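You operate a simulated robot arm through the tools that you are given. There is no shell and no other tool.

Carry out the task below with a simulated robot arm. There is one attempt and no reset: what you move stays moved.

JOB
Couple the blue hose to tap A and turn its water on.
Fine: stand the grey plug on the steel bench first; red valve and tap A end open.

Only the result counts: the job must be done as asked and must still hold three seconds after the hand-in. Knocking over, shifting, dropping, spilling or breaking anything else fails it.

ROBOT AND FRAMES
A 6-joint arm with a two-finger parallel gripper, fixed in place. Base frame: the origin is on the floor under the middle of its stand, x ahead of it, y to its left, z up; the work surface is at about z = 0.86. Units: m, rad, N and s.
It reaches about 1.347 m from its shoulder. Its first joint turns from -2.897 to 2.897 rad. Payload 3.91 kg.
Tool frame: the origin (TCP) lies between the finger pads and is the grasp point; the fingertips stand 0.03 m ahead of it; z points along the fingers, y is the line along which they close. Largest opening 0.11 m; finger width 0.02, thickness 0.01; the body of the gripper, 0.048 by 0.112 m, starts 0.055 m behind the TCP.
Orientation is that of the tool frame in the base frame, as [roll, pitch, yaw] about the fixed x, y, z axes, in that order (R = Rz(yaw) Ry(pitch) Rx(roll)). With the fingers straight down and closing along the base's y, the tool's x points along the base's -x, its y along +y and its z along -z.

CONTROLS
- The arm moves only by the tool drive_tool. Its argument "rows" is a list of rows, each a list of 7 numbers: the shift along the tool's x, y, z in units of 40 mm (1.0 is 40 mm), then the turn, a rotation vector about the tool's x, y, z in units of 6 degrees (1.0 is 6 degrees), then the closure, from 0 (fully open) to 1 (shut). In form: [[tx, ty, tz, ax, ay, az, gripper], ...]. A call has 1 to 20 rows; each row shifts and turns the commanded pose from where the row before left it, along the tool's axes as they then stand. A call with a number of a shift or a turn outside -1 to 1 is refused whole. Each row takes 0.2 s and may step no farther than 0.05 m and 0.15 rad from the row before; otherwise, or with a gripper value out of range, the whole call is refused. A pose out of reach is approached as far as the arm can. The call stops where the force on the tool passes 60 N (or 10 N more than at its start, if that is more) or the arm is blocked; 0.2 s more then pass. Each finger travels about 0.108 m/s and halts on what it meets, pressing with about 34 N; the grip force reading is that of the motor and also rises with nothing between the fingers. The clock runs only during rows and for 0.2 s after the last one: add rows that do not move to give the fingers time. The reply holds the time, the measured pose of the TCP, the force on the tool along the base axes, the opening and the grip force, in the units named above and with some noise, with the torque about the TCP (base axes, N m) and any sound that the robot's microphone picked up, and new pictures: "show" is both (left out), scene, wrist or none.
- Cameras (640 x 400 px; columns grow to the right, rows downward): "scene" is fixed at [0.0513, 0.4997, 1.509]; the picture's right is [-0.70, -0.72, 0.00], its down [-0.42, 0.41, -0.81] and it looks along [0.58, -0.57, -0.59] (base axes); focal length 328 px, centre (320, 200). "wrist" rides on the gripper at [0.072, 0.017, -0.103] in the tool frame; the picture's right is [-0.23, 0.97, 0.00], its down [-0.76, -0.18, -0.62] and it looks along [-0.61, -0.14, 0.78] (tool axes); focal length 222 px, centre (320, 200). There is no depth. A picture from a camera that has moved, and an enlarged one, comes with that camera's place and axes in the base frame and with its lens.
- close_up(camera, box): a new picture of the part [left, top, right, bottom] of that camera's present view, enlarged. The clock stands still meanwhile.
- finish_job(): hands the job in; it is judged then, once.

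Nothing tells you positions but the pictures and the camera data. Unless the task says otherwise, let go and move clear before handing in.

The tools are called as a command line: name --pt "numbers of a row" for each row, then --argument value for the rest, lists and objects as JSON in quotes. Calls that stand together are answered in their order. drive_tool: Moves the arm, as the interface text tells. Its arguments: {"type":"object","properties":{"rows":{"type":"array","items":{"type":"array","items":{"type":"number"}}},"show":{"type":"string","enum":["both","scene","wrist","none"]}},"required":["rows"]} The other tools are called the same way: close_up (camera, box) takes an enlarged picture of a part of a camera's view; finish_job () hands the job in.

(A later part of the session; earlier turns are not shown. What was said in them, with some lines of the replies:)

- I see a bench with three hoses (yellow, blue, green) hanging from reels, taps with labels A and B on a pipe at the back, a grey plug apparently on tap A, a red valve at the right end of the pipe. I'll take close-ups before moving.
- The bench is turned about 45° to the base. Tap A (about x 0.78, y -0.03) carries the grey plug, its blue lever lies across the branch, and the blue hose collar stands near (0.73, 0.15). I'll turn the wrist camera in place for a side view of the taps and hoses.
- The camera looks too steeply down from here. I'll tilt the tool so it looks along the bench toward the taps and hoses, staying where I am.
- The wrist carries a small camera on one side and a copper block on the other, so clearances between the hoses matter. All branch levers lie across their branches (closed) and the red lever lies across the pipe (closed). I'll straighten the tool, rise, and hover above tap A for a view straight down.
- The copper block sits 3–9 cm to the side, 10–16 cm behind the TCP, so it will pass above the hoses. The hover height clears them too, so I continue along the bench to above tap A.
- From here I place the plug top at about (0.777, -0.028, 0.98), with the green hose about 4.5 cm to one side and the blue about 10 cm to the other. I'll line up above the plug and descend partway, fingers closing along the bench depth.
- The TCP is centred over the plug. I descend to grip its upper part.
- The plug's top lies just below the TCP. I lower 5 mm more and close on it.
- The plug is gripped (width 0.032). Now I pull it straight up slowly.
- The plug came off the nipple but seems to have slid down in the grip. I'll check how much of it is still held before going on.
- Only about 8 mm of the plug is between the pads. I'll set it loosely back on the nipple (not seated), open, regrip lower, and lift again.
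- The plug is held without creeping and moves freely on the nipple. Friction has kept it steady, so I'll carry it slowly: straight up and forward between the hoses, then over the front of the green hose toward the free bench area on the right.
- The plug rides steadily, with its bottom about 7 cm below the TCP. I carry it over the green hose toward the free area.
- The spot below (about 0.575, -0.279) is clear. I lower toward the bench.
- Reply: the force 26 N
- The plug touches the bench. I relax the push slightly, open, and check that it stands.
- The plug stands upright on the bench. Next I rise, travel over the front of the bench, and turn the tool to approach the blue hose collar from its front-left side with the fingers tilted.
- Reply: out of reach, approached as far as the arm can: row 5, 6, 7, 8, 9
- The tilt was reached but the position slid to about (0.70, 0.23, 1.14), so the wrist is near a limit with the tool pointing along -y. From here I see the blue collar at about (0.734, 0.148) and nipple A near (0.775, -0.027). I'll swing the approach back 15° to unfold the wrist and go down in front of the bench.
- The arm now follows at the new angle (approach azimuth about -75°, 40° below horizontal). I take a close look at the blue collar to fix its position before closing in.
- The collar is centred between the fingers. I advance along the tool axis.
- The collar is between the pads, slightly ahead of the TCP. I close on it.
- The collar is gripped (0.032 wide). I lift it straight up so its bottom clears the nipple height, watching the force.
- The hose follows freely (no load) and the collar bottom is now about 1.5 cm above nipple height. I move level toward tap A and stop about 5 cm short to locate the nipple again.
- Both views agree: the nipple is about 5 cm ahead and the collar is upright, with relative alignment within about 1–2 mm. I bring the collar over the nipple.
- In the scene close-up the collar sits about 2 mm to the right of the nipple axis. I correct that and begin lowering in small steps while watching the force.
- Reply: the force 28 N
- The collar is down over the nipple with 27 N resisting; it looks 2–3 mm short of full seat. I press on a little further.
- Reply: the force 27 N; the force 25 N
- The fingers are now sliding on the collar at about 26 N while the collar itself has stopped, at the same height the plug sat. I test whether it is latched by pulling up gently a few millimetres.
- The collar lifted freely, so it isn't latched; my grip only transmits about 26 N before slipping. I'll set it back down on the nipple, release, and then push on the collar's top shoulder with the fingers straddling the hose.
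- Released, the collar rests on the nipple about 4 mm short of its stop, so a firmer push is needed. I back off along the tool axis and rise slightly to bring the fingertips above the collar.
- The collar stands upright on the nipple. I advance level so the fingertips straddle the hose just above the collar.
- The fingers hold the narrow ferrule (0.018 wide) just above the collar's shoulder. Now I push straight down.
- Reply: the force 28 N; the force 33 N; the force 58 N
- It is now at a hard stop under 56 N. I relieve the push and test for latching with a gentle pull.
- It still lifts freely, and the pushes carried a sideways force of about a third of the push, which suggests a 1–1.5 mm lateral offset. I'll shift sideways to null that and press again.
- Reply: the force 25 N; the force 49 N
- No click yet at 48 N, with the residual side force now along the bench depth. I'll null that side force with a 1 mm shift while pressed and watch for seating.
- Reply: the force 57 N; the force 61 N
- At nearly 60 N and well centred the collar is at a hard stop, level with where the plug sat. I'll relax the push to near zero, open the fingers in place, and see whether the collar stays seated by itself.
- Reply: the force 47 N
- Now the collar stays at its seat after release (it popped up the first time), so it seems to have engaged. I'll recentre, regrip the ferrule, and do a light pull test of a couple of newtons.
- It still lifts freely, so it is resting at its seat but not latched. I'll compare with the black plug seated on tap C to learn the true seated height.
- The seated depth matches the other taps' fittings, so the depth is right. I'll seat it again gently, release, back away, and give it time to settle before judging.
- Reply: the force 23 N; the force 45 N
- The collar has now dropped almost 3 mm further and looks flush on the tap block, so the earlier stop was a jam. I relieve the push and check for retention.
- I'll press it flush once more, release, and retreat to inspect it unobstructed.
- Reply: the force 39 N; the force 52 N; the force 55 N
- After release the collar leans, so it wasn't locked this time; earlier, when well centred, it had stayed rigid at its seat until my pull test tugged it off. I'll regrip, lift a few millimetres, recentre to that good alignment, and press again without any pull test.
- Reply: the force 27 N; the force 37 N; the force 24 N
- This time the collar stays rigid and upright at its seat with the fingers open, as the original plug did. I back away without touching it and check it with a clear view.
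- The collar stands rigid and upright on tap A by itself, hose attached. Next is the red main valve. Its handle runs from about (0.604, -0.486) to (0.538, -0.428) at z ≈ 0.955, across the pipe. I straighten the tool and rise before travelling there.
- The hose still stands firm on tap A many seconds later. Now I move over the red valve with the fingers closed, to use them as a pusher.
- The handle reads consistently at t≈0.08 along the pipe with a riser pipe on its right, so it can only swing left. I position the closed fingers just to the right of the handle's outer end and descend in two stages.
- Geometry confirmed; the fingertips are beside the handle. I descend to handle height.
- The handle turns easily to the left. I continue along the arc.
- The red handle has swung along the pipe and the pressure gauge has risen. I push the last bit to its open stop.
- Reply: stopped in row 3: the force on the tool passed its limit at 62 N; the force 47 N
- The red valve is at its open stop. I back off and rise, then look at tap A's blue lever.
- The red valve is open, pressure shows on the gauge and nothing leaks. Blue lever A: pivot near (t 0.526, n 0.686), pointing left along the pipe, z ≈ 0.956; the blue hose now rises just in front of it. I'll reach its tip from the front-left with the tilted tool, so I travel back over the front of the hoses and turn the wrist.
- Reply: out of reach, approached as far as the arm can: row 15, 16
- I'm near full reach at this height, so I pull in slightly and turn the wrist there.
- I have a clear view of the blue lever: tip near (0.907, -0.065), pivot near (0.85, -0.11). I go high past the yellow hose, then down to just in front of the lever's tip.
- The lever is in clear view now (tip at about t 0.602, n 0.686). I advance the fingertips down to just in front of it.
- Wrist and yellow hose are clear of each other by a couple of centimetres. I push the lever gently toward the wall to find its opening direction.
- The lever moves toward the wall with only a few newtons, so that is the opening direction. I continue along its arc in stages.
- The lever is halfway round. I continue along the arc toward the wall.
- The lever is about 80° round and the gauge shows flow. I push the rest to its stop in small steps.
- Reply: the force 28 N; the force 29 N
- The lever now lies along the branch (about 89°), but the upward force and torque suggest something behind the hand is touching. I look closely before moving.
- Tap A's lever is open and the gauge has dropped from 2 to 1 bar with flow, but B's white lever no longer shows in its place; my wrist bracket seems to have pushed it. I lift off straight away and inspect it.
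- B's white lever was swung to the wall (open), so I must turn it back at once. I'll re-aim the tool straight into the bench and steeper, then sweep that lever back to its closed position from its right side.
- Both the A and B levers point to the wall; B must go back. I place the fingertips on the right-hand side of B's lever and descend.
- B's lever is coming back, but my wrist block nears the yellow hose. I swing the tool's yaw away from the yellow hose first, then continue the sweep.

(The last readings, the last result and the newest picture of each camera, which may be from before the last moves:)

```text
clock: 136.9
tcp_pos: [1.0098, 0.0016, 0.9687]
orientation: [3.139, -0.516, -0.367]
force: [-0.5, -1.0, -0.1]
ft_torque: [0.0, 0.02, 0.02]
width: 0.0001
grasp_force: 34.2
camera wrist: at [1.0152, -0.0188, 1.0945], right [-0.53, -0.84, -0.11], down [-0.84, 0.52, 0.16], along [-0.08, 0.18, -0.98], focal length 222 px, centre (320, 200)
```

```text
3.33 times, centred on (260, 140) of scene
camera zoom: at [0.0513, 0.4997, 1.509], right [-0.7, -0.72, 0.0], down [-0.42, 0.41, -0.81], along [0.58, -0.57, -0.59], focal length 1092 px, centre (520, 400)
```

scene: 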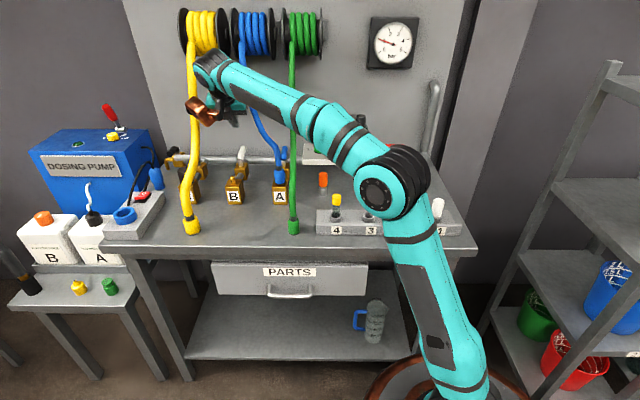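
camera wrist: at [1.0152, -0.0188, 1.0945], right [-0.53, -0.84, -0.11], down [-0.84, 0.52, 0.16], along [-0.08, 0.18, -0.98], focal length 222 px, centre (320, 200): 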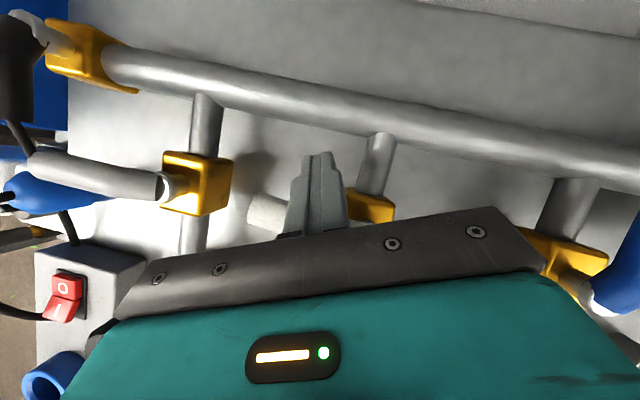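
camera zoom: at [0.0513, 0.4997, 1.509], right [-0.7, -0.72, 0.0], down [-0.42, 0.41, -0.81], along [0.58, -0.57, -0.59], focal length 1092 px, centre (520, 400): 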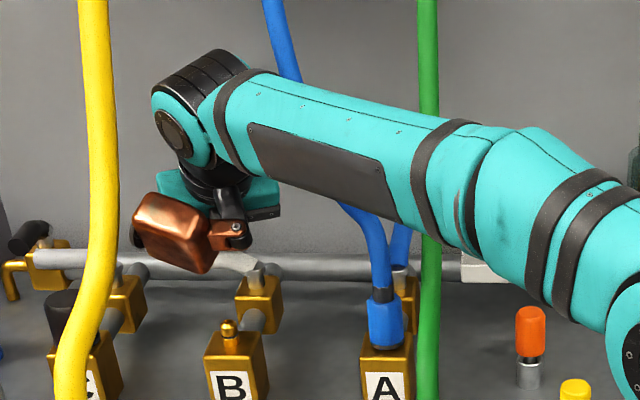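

drive_tool --pt "-0.13 -0.2925 -0.074 0 0 0 1" --pt "0 0 0 0 0 0 1" --show "wrist"

close_up --camera "scene" --box '[200, 80, 320, 200]'

```text
clock: 137.6
tcp_pos: [1.0085, 0.0088, 0.9695]
orientation: [3.135, -0.522, -0.369]
force: [30.1, -63.8, 7.1]
ft_torque: [-0.25, -0.15, -0.26]
width: 0.0
grasp_force: 33.9
stopped in row 2: the force on the tool passed its limit at 64 N (the readings are from after the stop); the commanded pose is now the measured one
camera wrist: at [1.0142, -0.0119, 1.0961], right [-0.54, -0.84, -0.11], down [-0.84, 0.52, 0.16], along [-0.08, 0.18, -0.98], focal length 222 px, centre (320, 200)
```

wrist: 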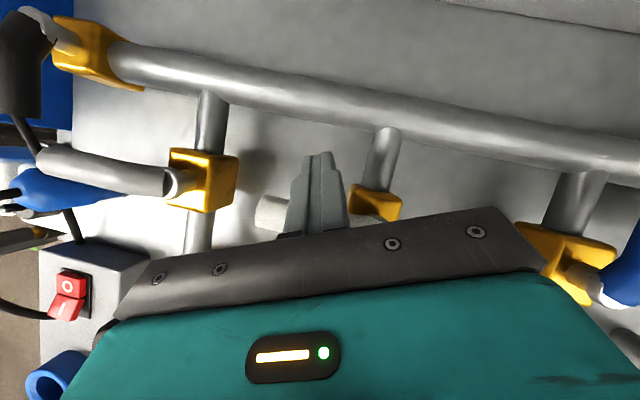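

```text
3.33 times, centred on (260, 140) of scene
camera zoom: at [0.0513, 0.4997, 1.509], right [-0.7, -0.72, 0.0], down [-0.42, 0.41, -0.81], along [0.58, -0.57, -0.59], focal length 1092 px, centre (520, 400)
```

zoom: 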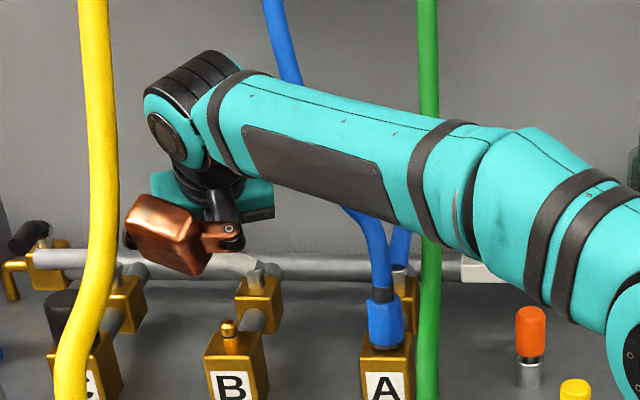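

B's lever is back at its closed stop. I back off carefully, rise, and inspect everything.

drive_tool --pt "0.16 0.1 0.09 0 0 0 1" --pt "0.05 0.15 0.03 0 0 0 1" --pt "0.4 0.15 -0.7 0 0 0 1" --pt "0.45 0 -0.8 0 0 0 1" --pt "0.3 0 -0.85 0 0 0 1" --pt "0.2 0 -0.85 0 0 0 1" --pt "0.1 0 -0.85 0 0 0 1" --pt "0 0 -0.85 0 0 0 1" --pt "0 0 -0.85 0 0 0 1" --pt "0 0 0 0 0 0 1" --show "both"

close_up --camera "scene" --box '[160, 110, 320, 210]'

close_up --camera "scene" --box '[360, 10, 420, 75]'

```text
clock: 139.2
tcp_pos: [0.9928, 0.0049, 1.1061]
orientation: [3.129, -0.5, -0.363]
force: [-7.1, -0.3, -9.9]
ft_torque: [0.22, -0.94, -0.14]
width: 0.0
grasp_force: 34.5
stopped in row 7: the force on the tool passed its limit at 118 N (the readings are from after the stop); the commanded pose is now the measured one
camera wrist: at [1.0004, -0.0156, 1.2327], right [-0.54, -0.84, -0.1], down [-0.84, 0.52, 0.18], along [-0.1, 0.18, -0.98], focal length 222 px, centre (320, 200)
```

scene: 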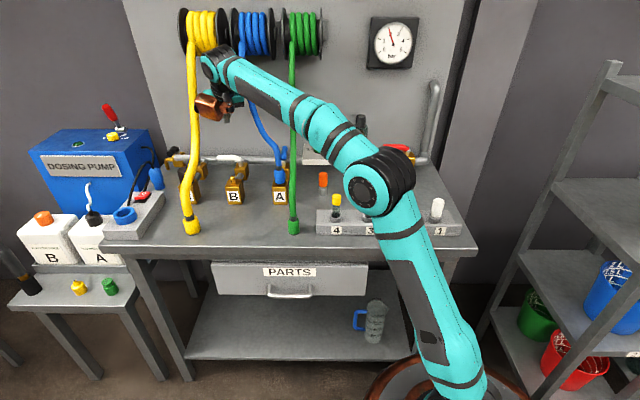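
wrist: 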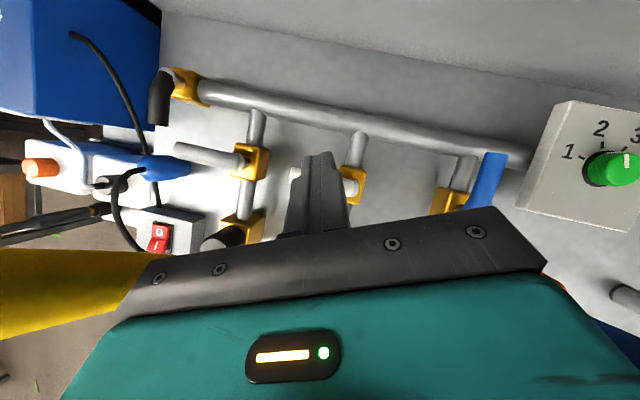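

```text
4.00 times, centred on (240, 160) of scene
camera zoom: at [0.0513, 0.4997, 1.509], right [-0.7, -0.72, 0.0], down [-0.42, 0.41, -0.81], along [0.58, -0.57, -0.59], focal length 1310 px, centre (640, 360)
```

zoom: 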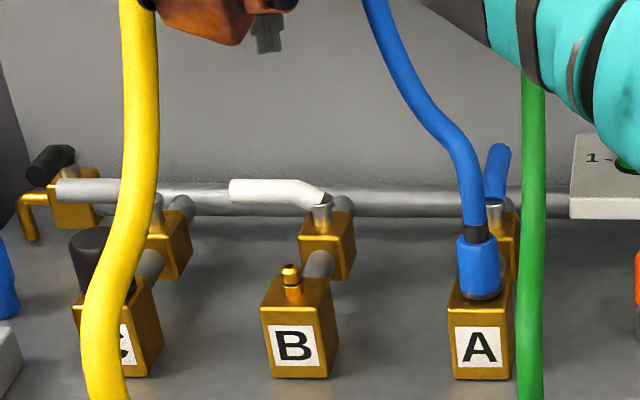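

```text
6.15 times, centred on (390, 42) of scene
camera zoom: at [0.0513, 0.4997, 1.509], right [-0.7, -0.72, 0.0], down [-0.42, 0.41, -0.81], along [0.58, -0.57, -0.59], focal length 2015 px, centre (-111, 1169)
```

zoom: 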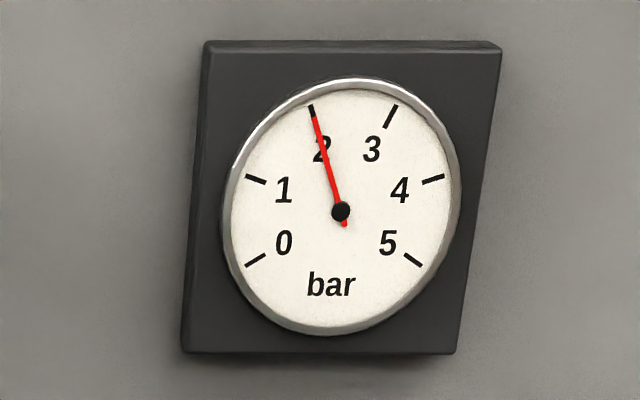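

The retreat bumped something above (probably a hose reel with the wrist), so I stopped. B is closed, A's lever is open, and the gauge is back to a steady 2 bar. I now move straight out toward the front before rising.

drive_tool --pt "-0.33 -0.17 -0.18 0 0 0 1" --pt "-0.667 -0.342 -0.364 0 0 0 1" --pt "-0.667 -0.342 -0.364 0 0 0 1" --pt "-0.667 -0.342 -0.364 0 0 0 1" --pt "0 0 0 0 0 0 1" --show "both"

close_up --camera "scene" --box '[160, 0, 340, 120]'

```text
clock: 140.4
tcp_pos: [0.9108, 0.0892, 1.1069]
orientation: [3.131, -0.502, -0.365]
force: [-0.2, 0.6, -0.4]
ft_torque: [0.03, -0.03, -0.03]
width: 0.0001
grasp_force: 34.7
camera wrist: at [0.9176, 0.0688, 1.2331], right [-0.54, -0.84, -0.1], down [-0.84, 0.52, 0.18], along [-0.1, 0.18, -0.98], focal length 222 px, centre (320, 200)
```

scene: 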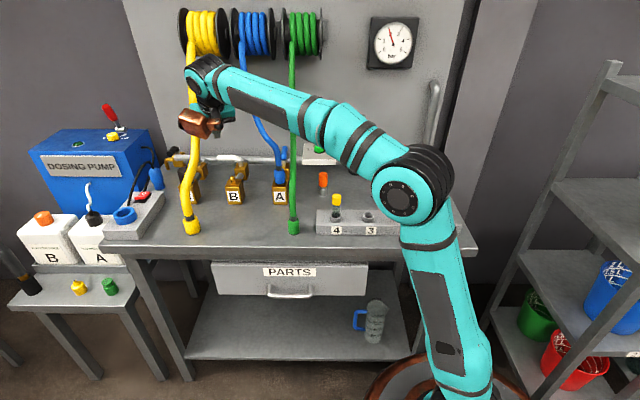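
wrist: 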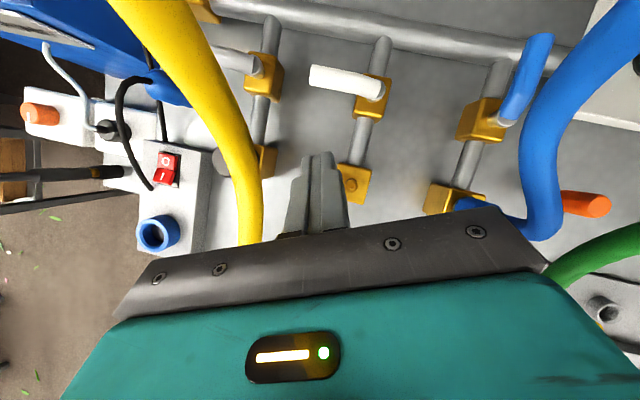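

```text
3.33 times, centred on (250, 60) of scene
camera zoom: at [0.0513, 0.4997, 1.509], right [-0.7, -0.72, 0.0], down [-0.42, 0.41, -0.81], along [0.58, -0.57, -0.59], focal length 1092 px, centre (553, 667)
```

zoom: 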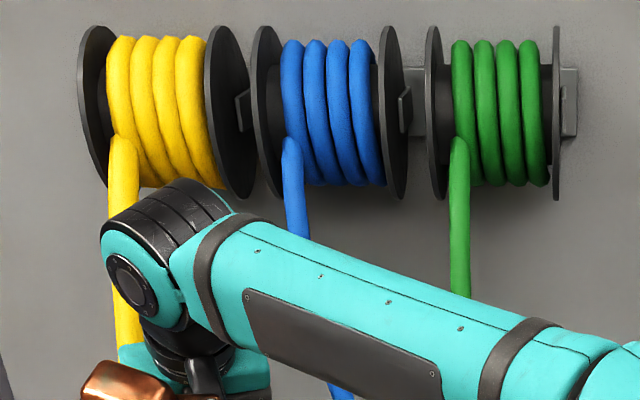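

Everything on the wall looks intact; B and C are closed, A's lever lies along its branch. I rise and withdraw the arm to the front for a final inspection.

drive_tool --pt "0.4 0 -0.73 0 0 0 1" --pt "0.4 0 -0.73 0 0 0 1" --pt "0.3 0 -0.55 0 0 0 0.7" --pt "-0.82 0.55 -0.45 0 0 0 0.5" --pt "-0.82 0.55 -0.45 0 0 0 0.5" --pt "-0.82 0.55 -0.45 0 0 0 0.5" --pt "-0.82 0.55 -0.45 0 0 0 0.5" --pt "-0.82 0.55 -0.45 0 0 0 0.5" --pt "-0.82 0.55 -0.45 0 0 0 0.5" --pt "-0.82 0.55 -0.45 0 0 0 0.5" --pt "0 0 0 0 0 0 0.5" --show "both"

close_up --camera "scene" --box '[160, 110, 320, 210]'

close_up --camera "scene" --box '[255, 150, 295, 190]'

close_up --camera "scene" --box '[140, 160, 340, 260]'

```text
clock: 142.8
tcp_pos: [0.6116, 0.0411, 1.2011]
orientation: [3.129, -0.502, -0.364]
force: [1.1, 0.7, 0.3]
ft_torque: [0.01, -0.02, -0.05]
width: 0.0552
grasp_force: 0.1
camera wrist: at [0.6185, 0.0202, 1.3267], right [-0.54, -0.84, -0.1], down [-0.84, 0.52, 0.18], along [-0.1, 0.18, -0.98], focal length 222 px, centre (320, 200)
```

scene: 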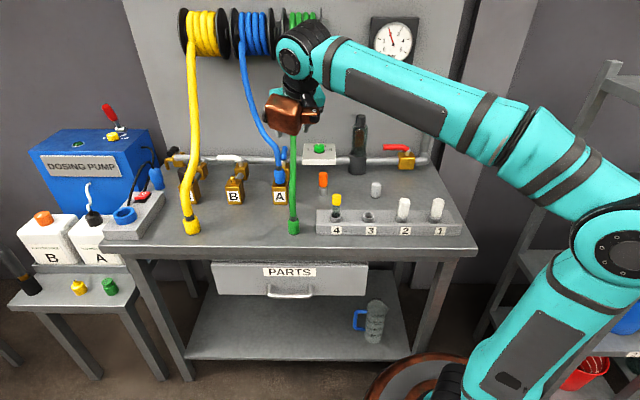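
wrist: 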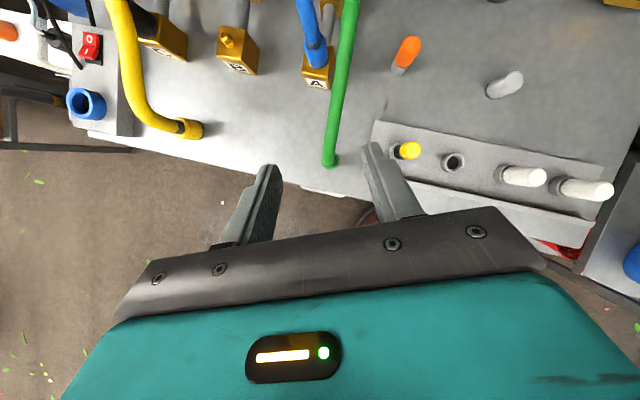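

```text
4.00 times, centred on (240, 160) of scene
camera zoom: at [0.0513, 0.4997, 1.509], right [-0.7, -0.72, 0.0], down [-0.42, 0.41, -0.81], along [0.58, -0.57, -0.59], focal length 1310 px, centre (640, 360)
```

zoom: 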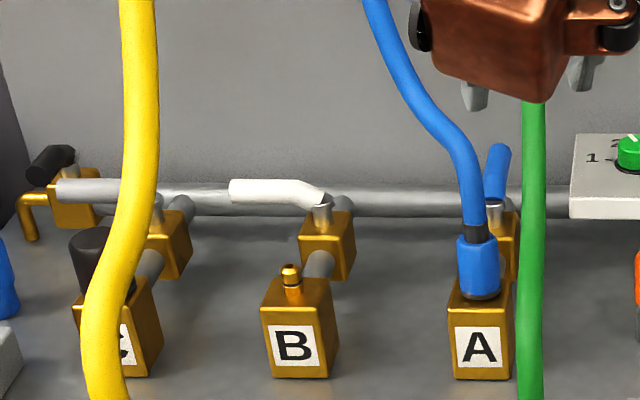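

```text
10.00 times, centred on (275, 170) of scene
camera zoom: at [0.0513, 0.4997, 1.509], right [-0.7, -0.72, 0.0], down [-0.42, 0.41, -0.81], along [0.58, -0.57, -0.59], focal length 3275 px, centre (770, 500)
```

zoom: 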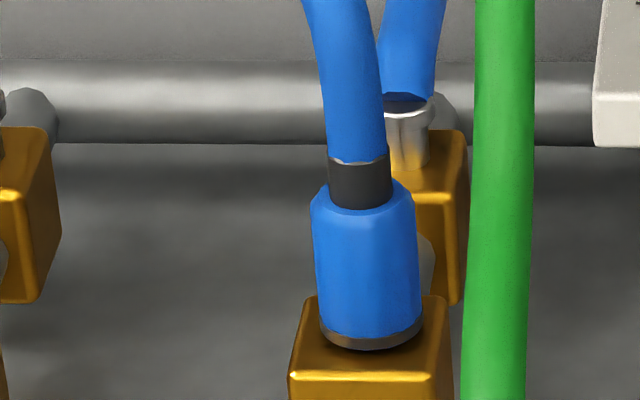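

```text
3.20 times, centred on (240, 210) of scene
camera zoom: at [0.0513, 0.4997, 1.509], right [-0.7, -0.72, 0.0], down [-0.42, 0.41, -0.81], along [0.58, -0.57, -0.59], focal length 1048 px, centre (576, 168)
```

zoom: 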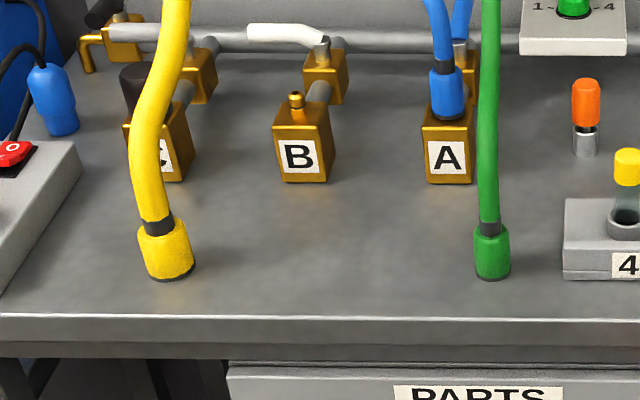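

The bench is dry and all objects stand where they were. I want to confirm that A's lever reached its full open position, so I take a look from above.

drive_tool --pt "0.793 -0.435 0.435 0 0 0 0.5" --pt "0.793 -0.435 0.435 0 0 0 0.5" --pt "0.793 -0.435 0.435 0 0 0 0.5" --pt "0.793 -0.435 0.435 0 0 0 0.5" --pt "0.793 -0.435 0.435 0 0 0 0.5" --pt "0.5 -0.27 0.27 0 0 0 0.5" --pt "0 0 0 0 0 0 0.5" --show "wrist"

close_up --camera "wrist" --box '[280, 0, 600, 200]'

```text
clock: 144.4
tcp_pos: [0.8368, 0.0575, 1.2014]
orientation: [3.131, -0.502, -0.363]
force: [-0.8, 0.1, 0.3]
ft_torque: [-0.03, -0.03, 0.02]
width: 0.0549
grasp_force: 0.1
camera wrist: at [0.8438, 0.0377, 1.3265], right [-0.54, -0.84, -0.1], down [-0.84, 0.52, 0.18], along [-0.1, 0.18, -0.98], focal length 222 px, centre (320, 200)
```

wrist: 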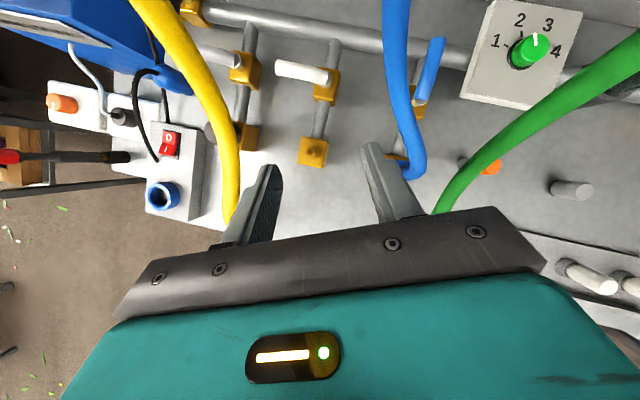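

```text
2.00 times, centred on (440, 100) of wrist
camera zoom: at [0.8438, 0.0377, 1.3265], right [-0.54, -0.84, -0.1], down [-0.84, 0.52, 0.18], along [-0.1, 0.18, -0.98], focal length 444 px, centre (80, 400)
```

zoom: 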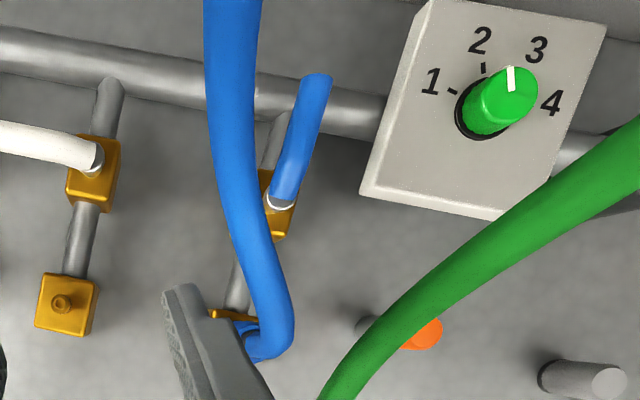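

close_up --camera "scene" --box '[280, 120, 480, 250]'

close_up --camera "scene" --box '[300, 135, 340, 165]'

close_up --camera "wrist" --box '[380, 20, 480, 120]'

```text
3.08 times, centred on (380, 185) of scene
camera zoom: at [0.0513, 0.4997, 1.509], right [-0.7, -0.72, 0.0], down [-0.42, 0.41, -0.81], along [0.58, -0.57, -0.59], focal length 1008 px, centre (135, 246)
```

zoom: 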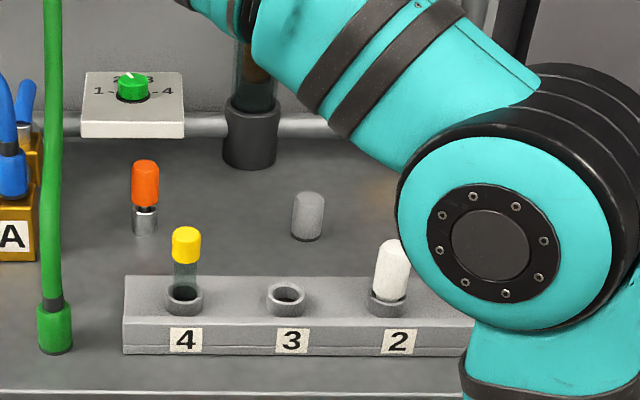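

```text
13.33 times, centred on (320, 150) of scene
camera zoom: at [0.0513, 0.4997, 1.509], right [-0.7, -0.72, 0.0], down [-0.42, 0.41, -0.81], along [0.58, -0.57, -0.59], focal length 4367 px, centre (320, 867)
```

zoom: 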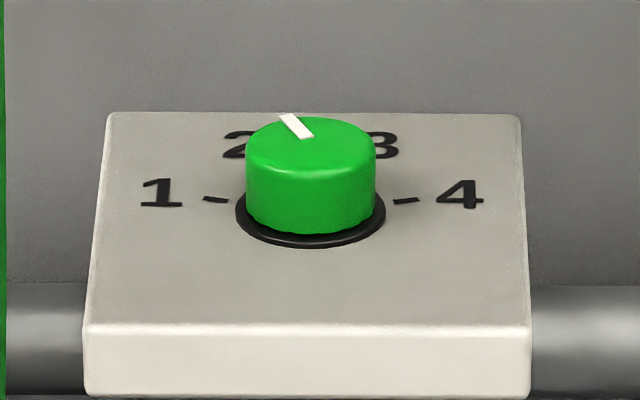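

```text
4.00 times, centred on (430, 70) of wrist
camera zoom: at [0.8438, 0.0377, 1.3265], right [-0.54, -0.84, -0.1], down [-0.84, 0.52, 0.18], along [-0.1, 0.18, -0.98], focal length 888 px, centre (-120, 720)
```

zoom: 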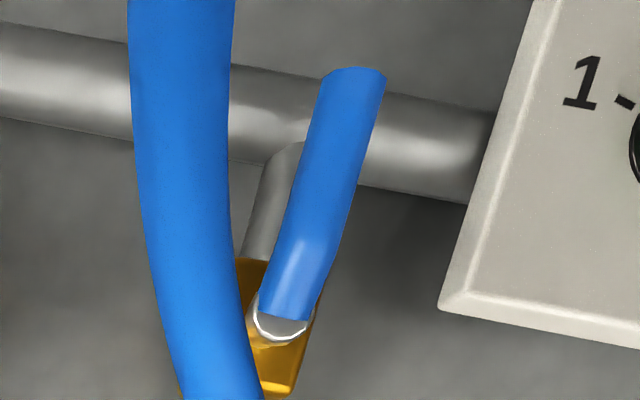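

A's lever is exactly along its branch (fully open), the gauge holds a steady 2 bar with no leak, so the coupling is tight. The knob, plug, racks and other hoses are unchanged. I withdraw clear of the hoses.

drive_tool --pt "-0.793 0.435 -0.435 0 0 0 0.5" --pt "-0.793 0.435 -0.435 0 0 0 0.5" --pt "-0.793 0.435 -0.435 0 0 0 0.5" --pt "-0.793 0.435 -0.435 0 0 0 0.5" --pt "-0.793 0.435 -0.435 0 0 0 0.5" --pt "-0.793 0.435 -0.435 0 0 0 0.5" --pt "-0.793 0.435 -0.435 0 0 0 0.5" --pt "0 0 0 0 0 0 0.5" --pt "0 0 0 0 0 0 0.5" --show "both"

close_up --camera "scene" --box '[160, 110, 320, 210]'

close_up --camera "scene" --box '[330, 110, 470, 240]'

```text
clock: 146.4
tcp_pos: [0.5581, 0.0352, 1.2011]
orientation: [3.131, -0.503, -0.365]
force: [-0.3, -0.1, -0.3]
ft_torque: [0.01, -0.01, -0.01]
width: 0.0549
grasp_force: 0.1
camera wrist: at [0.5636, 0.0153, 1.3268], right [-0.54, -0.84, -0.1], down [-0.84, 0.52, 0.18], along [-0.1, 0.18, -0.98], focal length 222 px, centre (320, 200)
```

scene: 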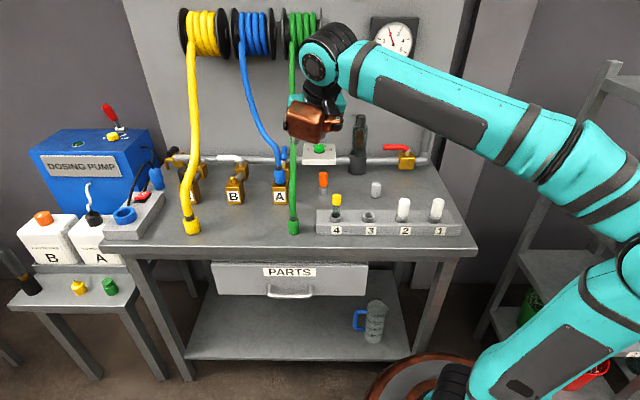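
wrist: 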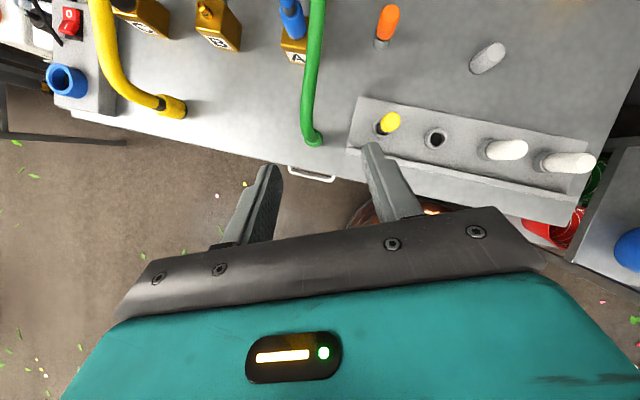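

```text
4.00 times, centred on (240, 160) of scene
camera zoom: at [0.0513, 0.4997, 1.509], right [-0.7, -0.72, 0.0], down [-0.42, 0.41, -0.81], along [0.58, -0.57, -0.59], focal length 1310 px, centre (640, 360)
```

zoom: 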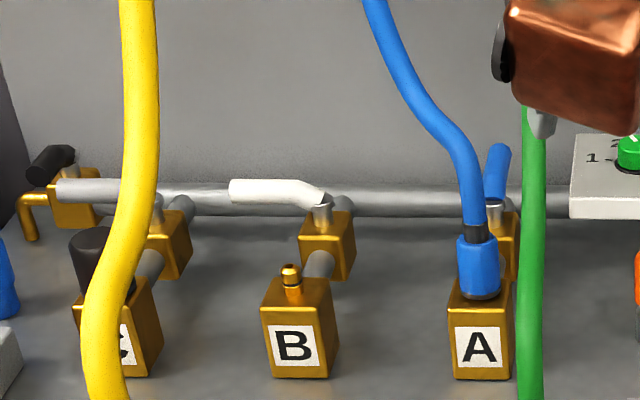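

```text
3.08 times, centred on (400, 175) of scene
camera zoom: at [0.0513, 0.4997, 1.509], right [-0.7, -0.72, 0.0], down [-0.42, 0.41, -0.81], along [0.58, -0.57, -0.59], focal length 1008 px, centre (74, 277)
```

zoom: 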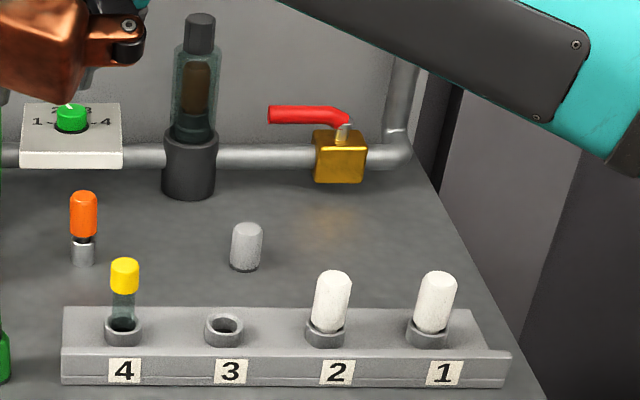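

The requested end state is in place:
- The blue hose stands upright on tap A.
- A's lever and the red valve are open.
- The grey plug stands on the steel bench.
- B and C are closed, and the other objects are unmoved.

While opening A, my wrist bracket swung B's lever open for several seconds. The gauge fell to 1 bar, so water may have run from B, though I saw none on the bench. I turned B back to its closed stop and the gauge returned to 2 bar. The wrist also bumped something overhead once at 118 N, probably a reel; nothing looks displaced. The arm is clear, so I hand in.

finish_job

```text
The job is handed in.
```

I handed the job in with everything set as you asked. But I opened tap B by accident on the way, and water may have run from it.

**End state at hand-in:**
- **Blue hose:** it stands upright on tap A's nipple. With A open, the gauge held at 2 bar and I saw no leak. I never heard a click, so I'm judging the coupling from that.
- **Valves:** the red valve is at its open stop. Tap A's lever lies straight along its branch, which is fully open.
- **Grey plug:** it stands upright on the steel bench, near the vial rack.
- **Everything else:** tap B is at its closed stop. Tap C, the other hoses, the vials and the knob look unchanged.

**What went wrong:**
- **Tap B opened:** while I turned A's lever, a bracket on my wrist pushed B's lever open for roughly 10 seconds. The gauge dropped to 1 bar and went back to 2 bar once I had closed B. I saw no water on the bench, but the drop suggests some flowed from B's open nipple. That may count as a spill.
- **Bump overhead:** as I withdrew, the arm hit something at 118 N, probably a hose reel. The reels look intact and in place.
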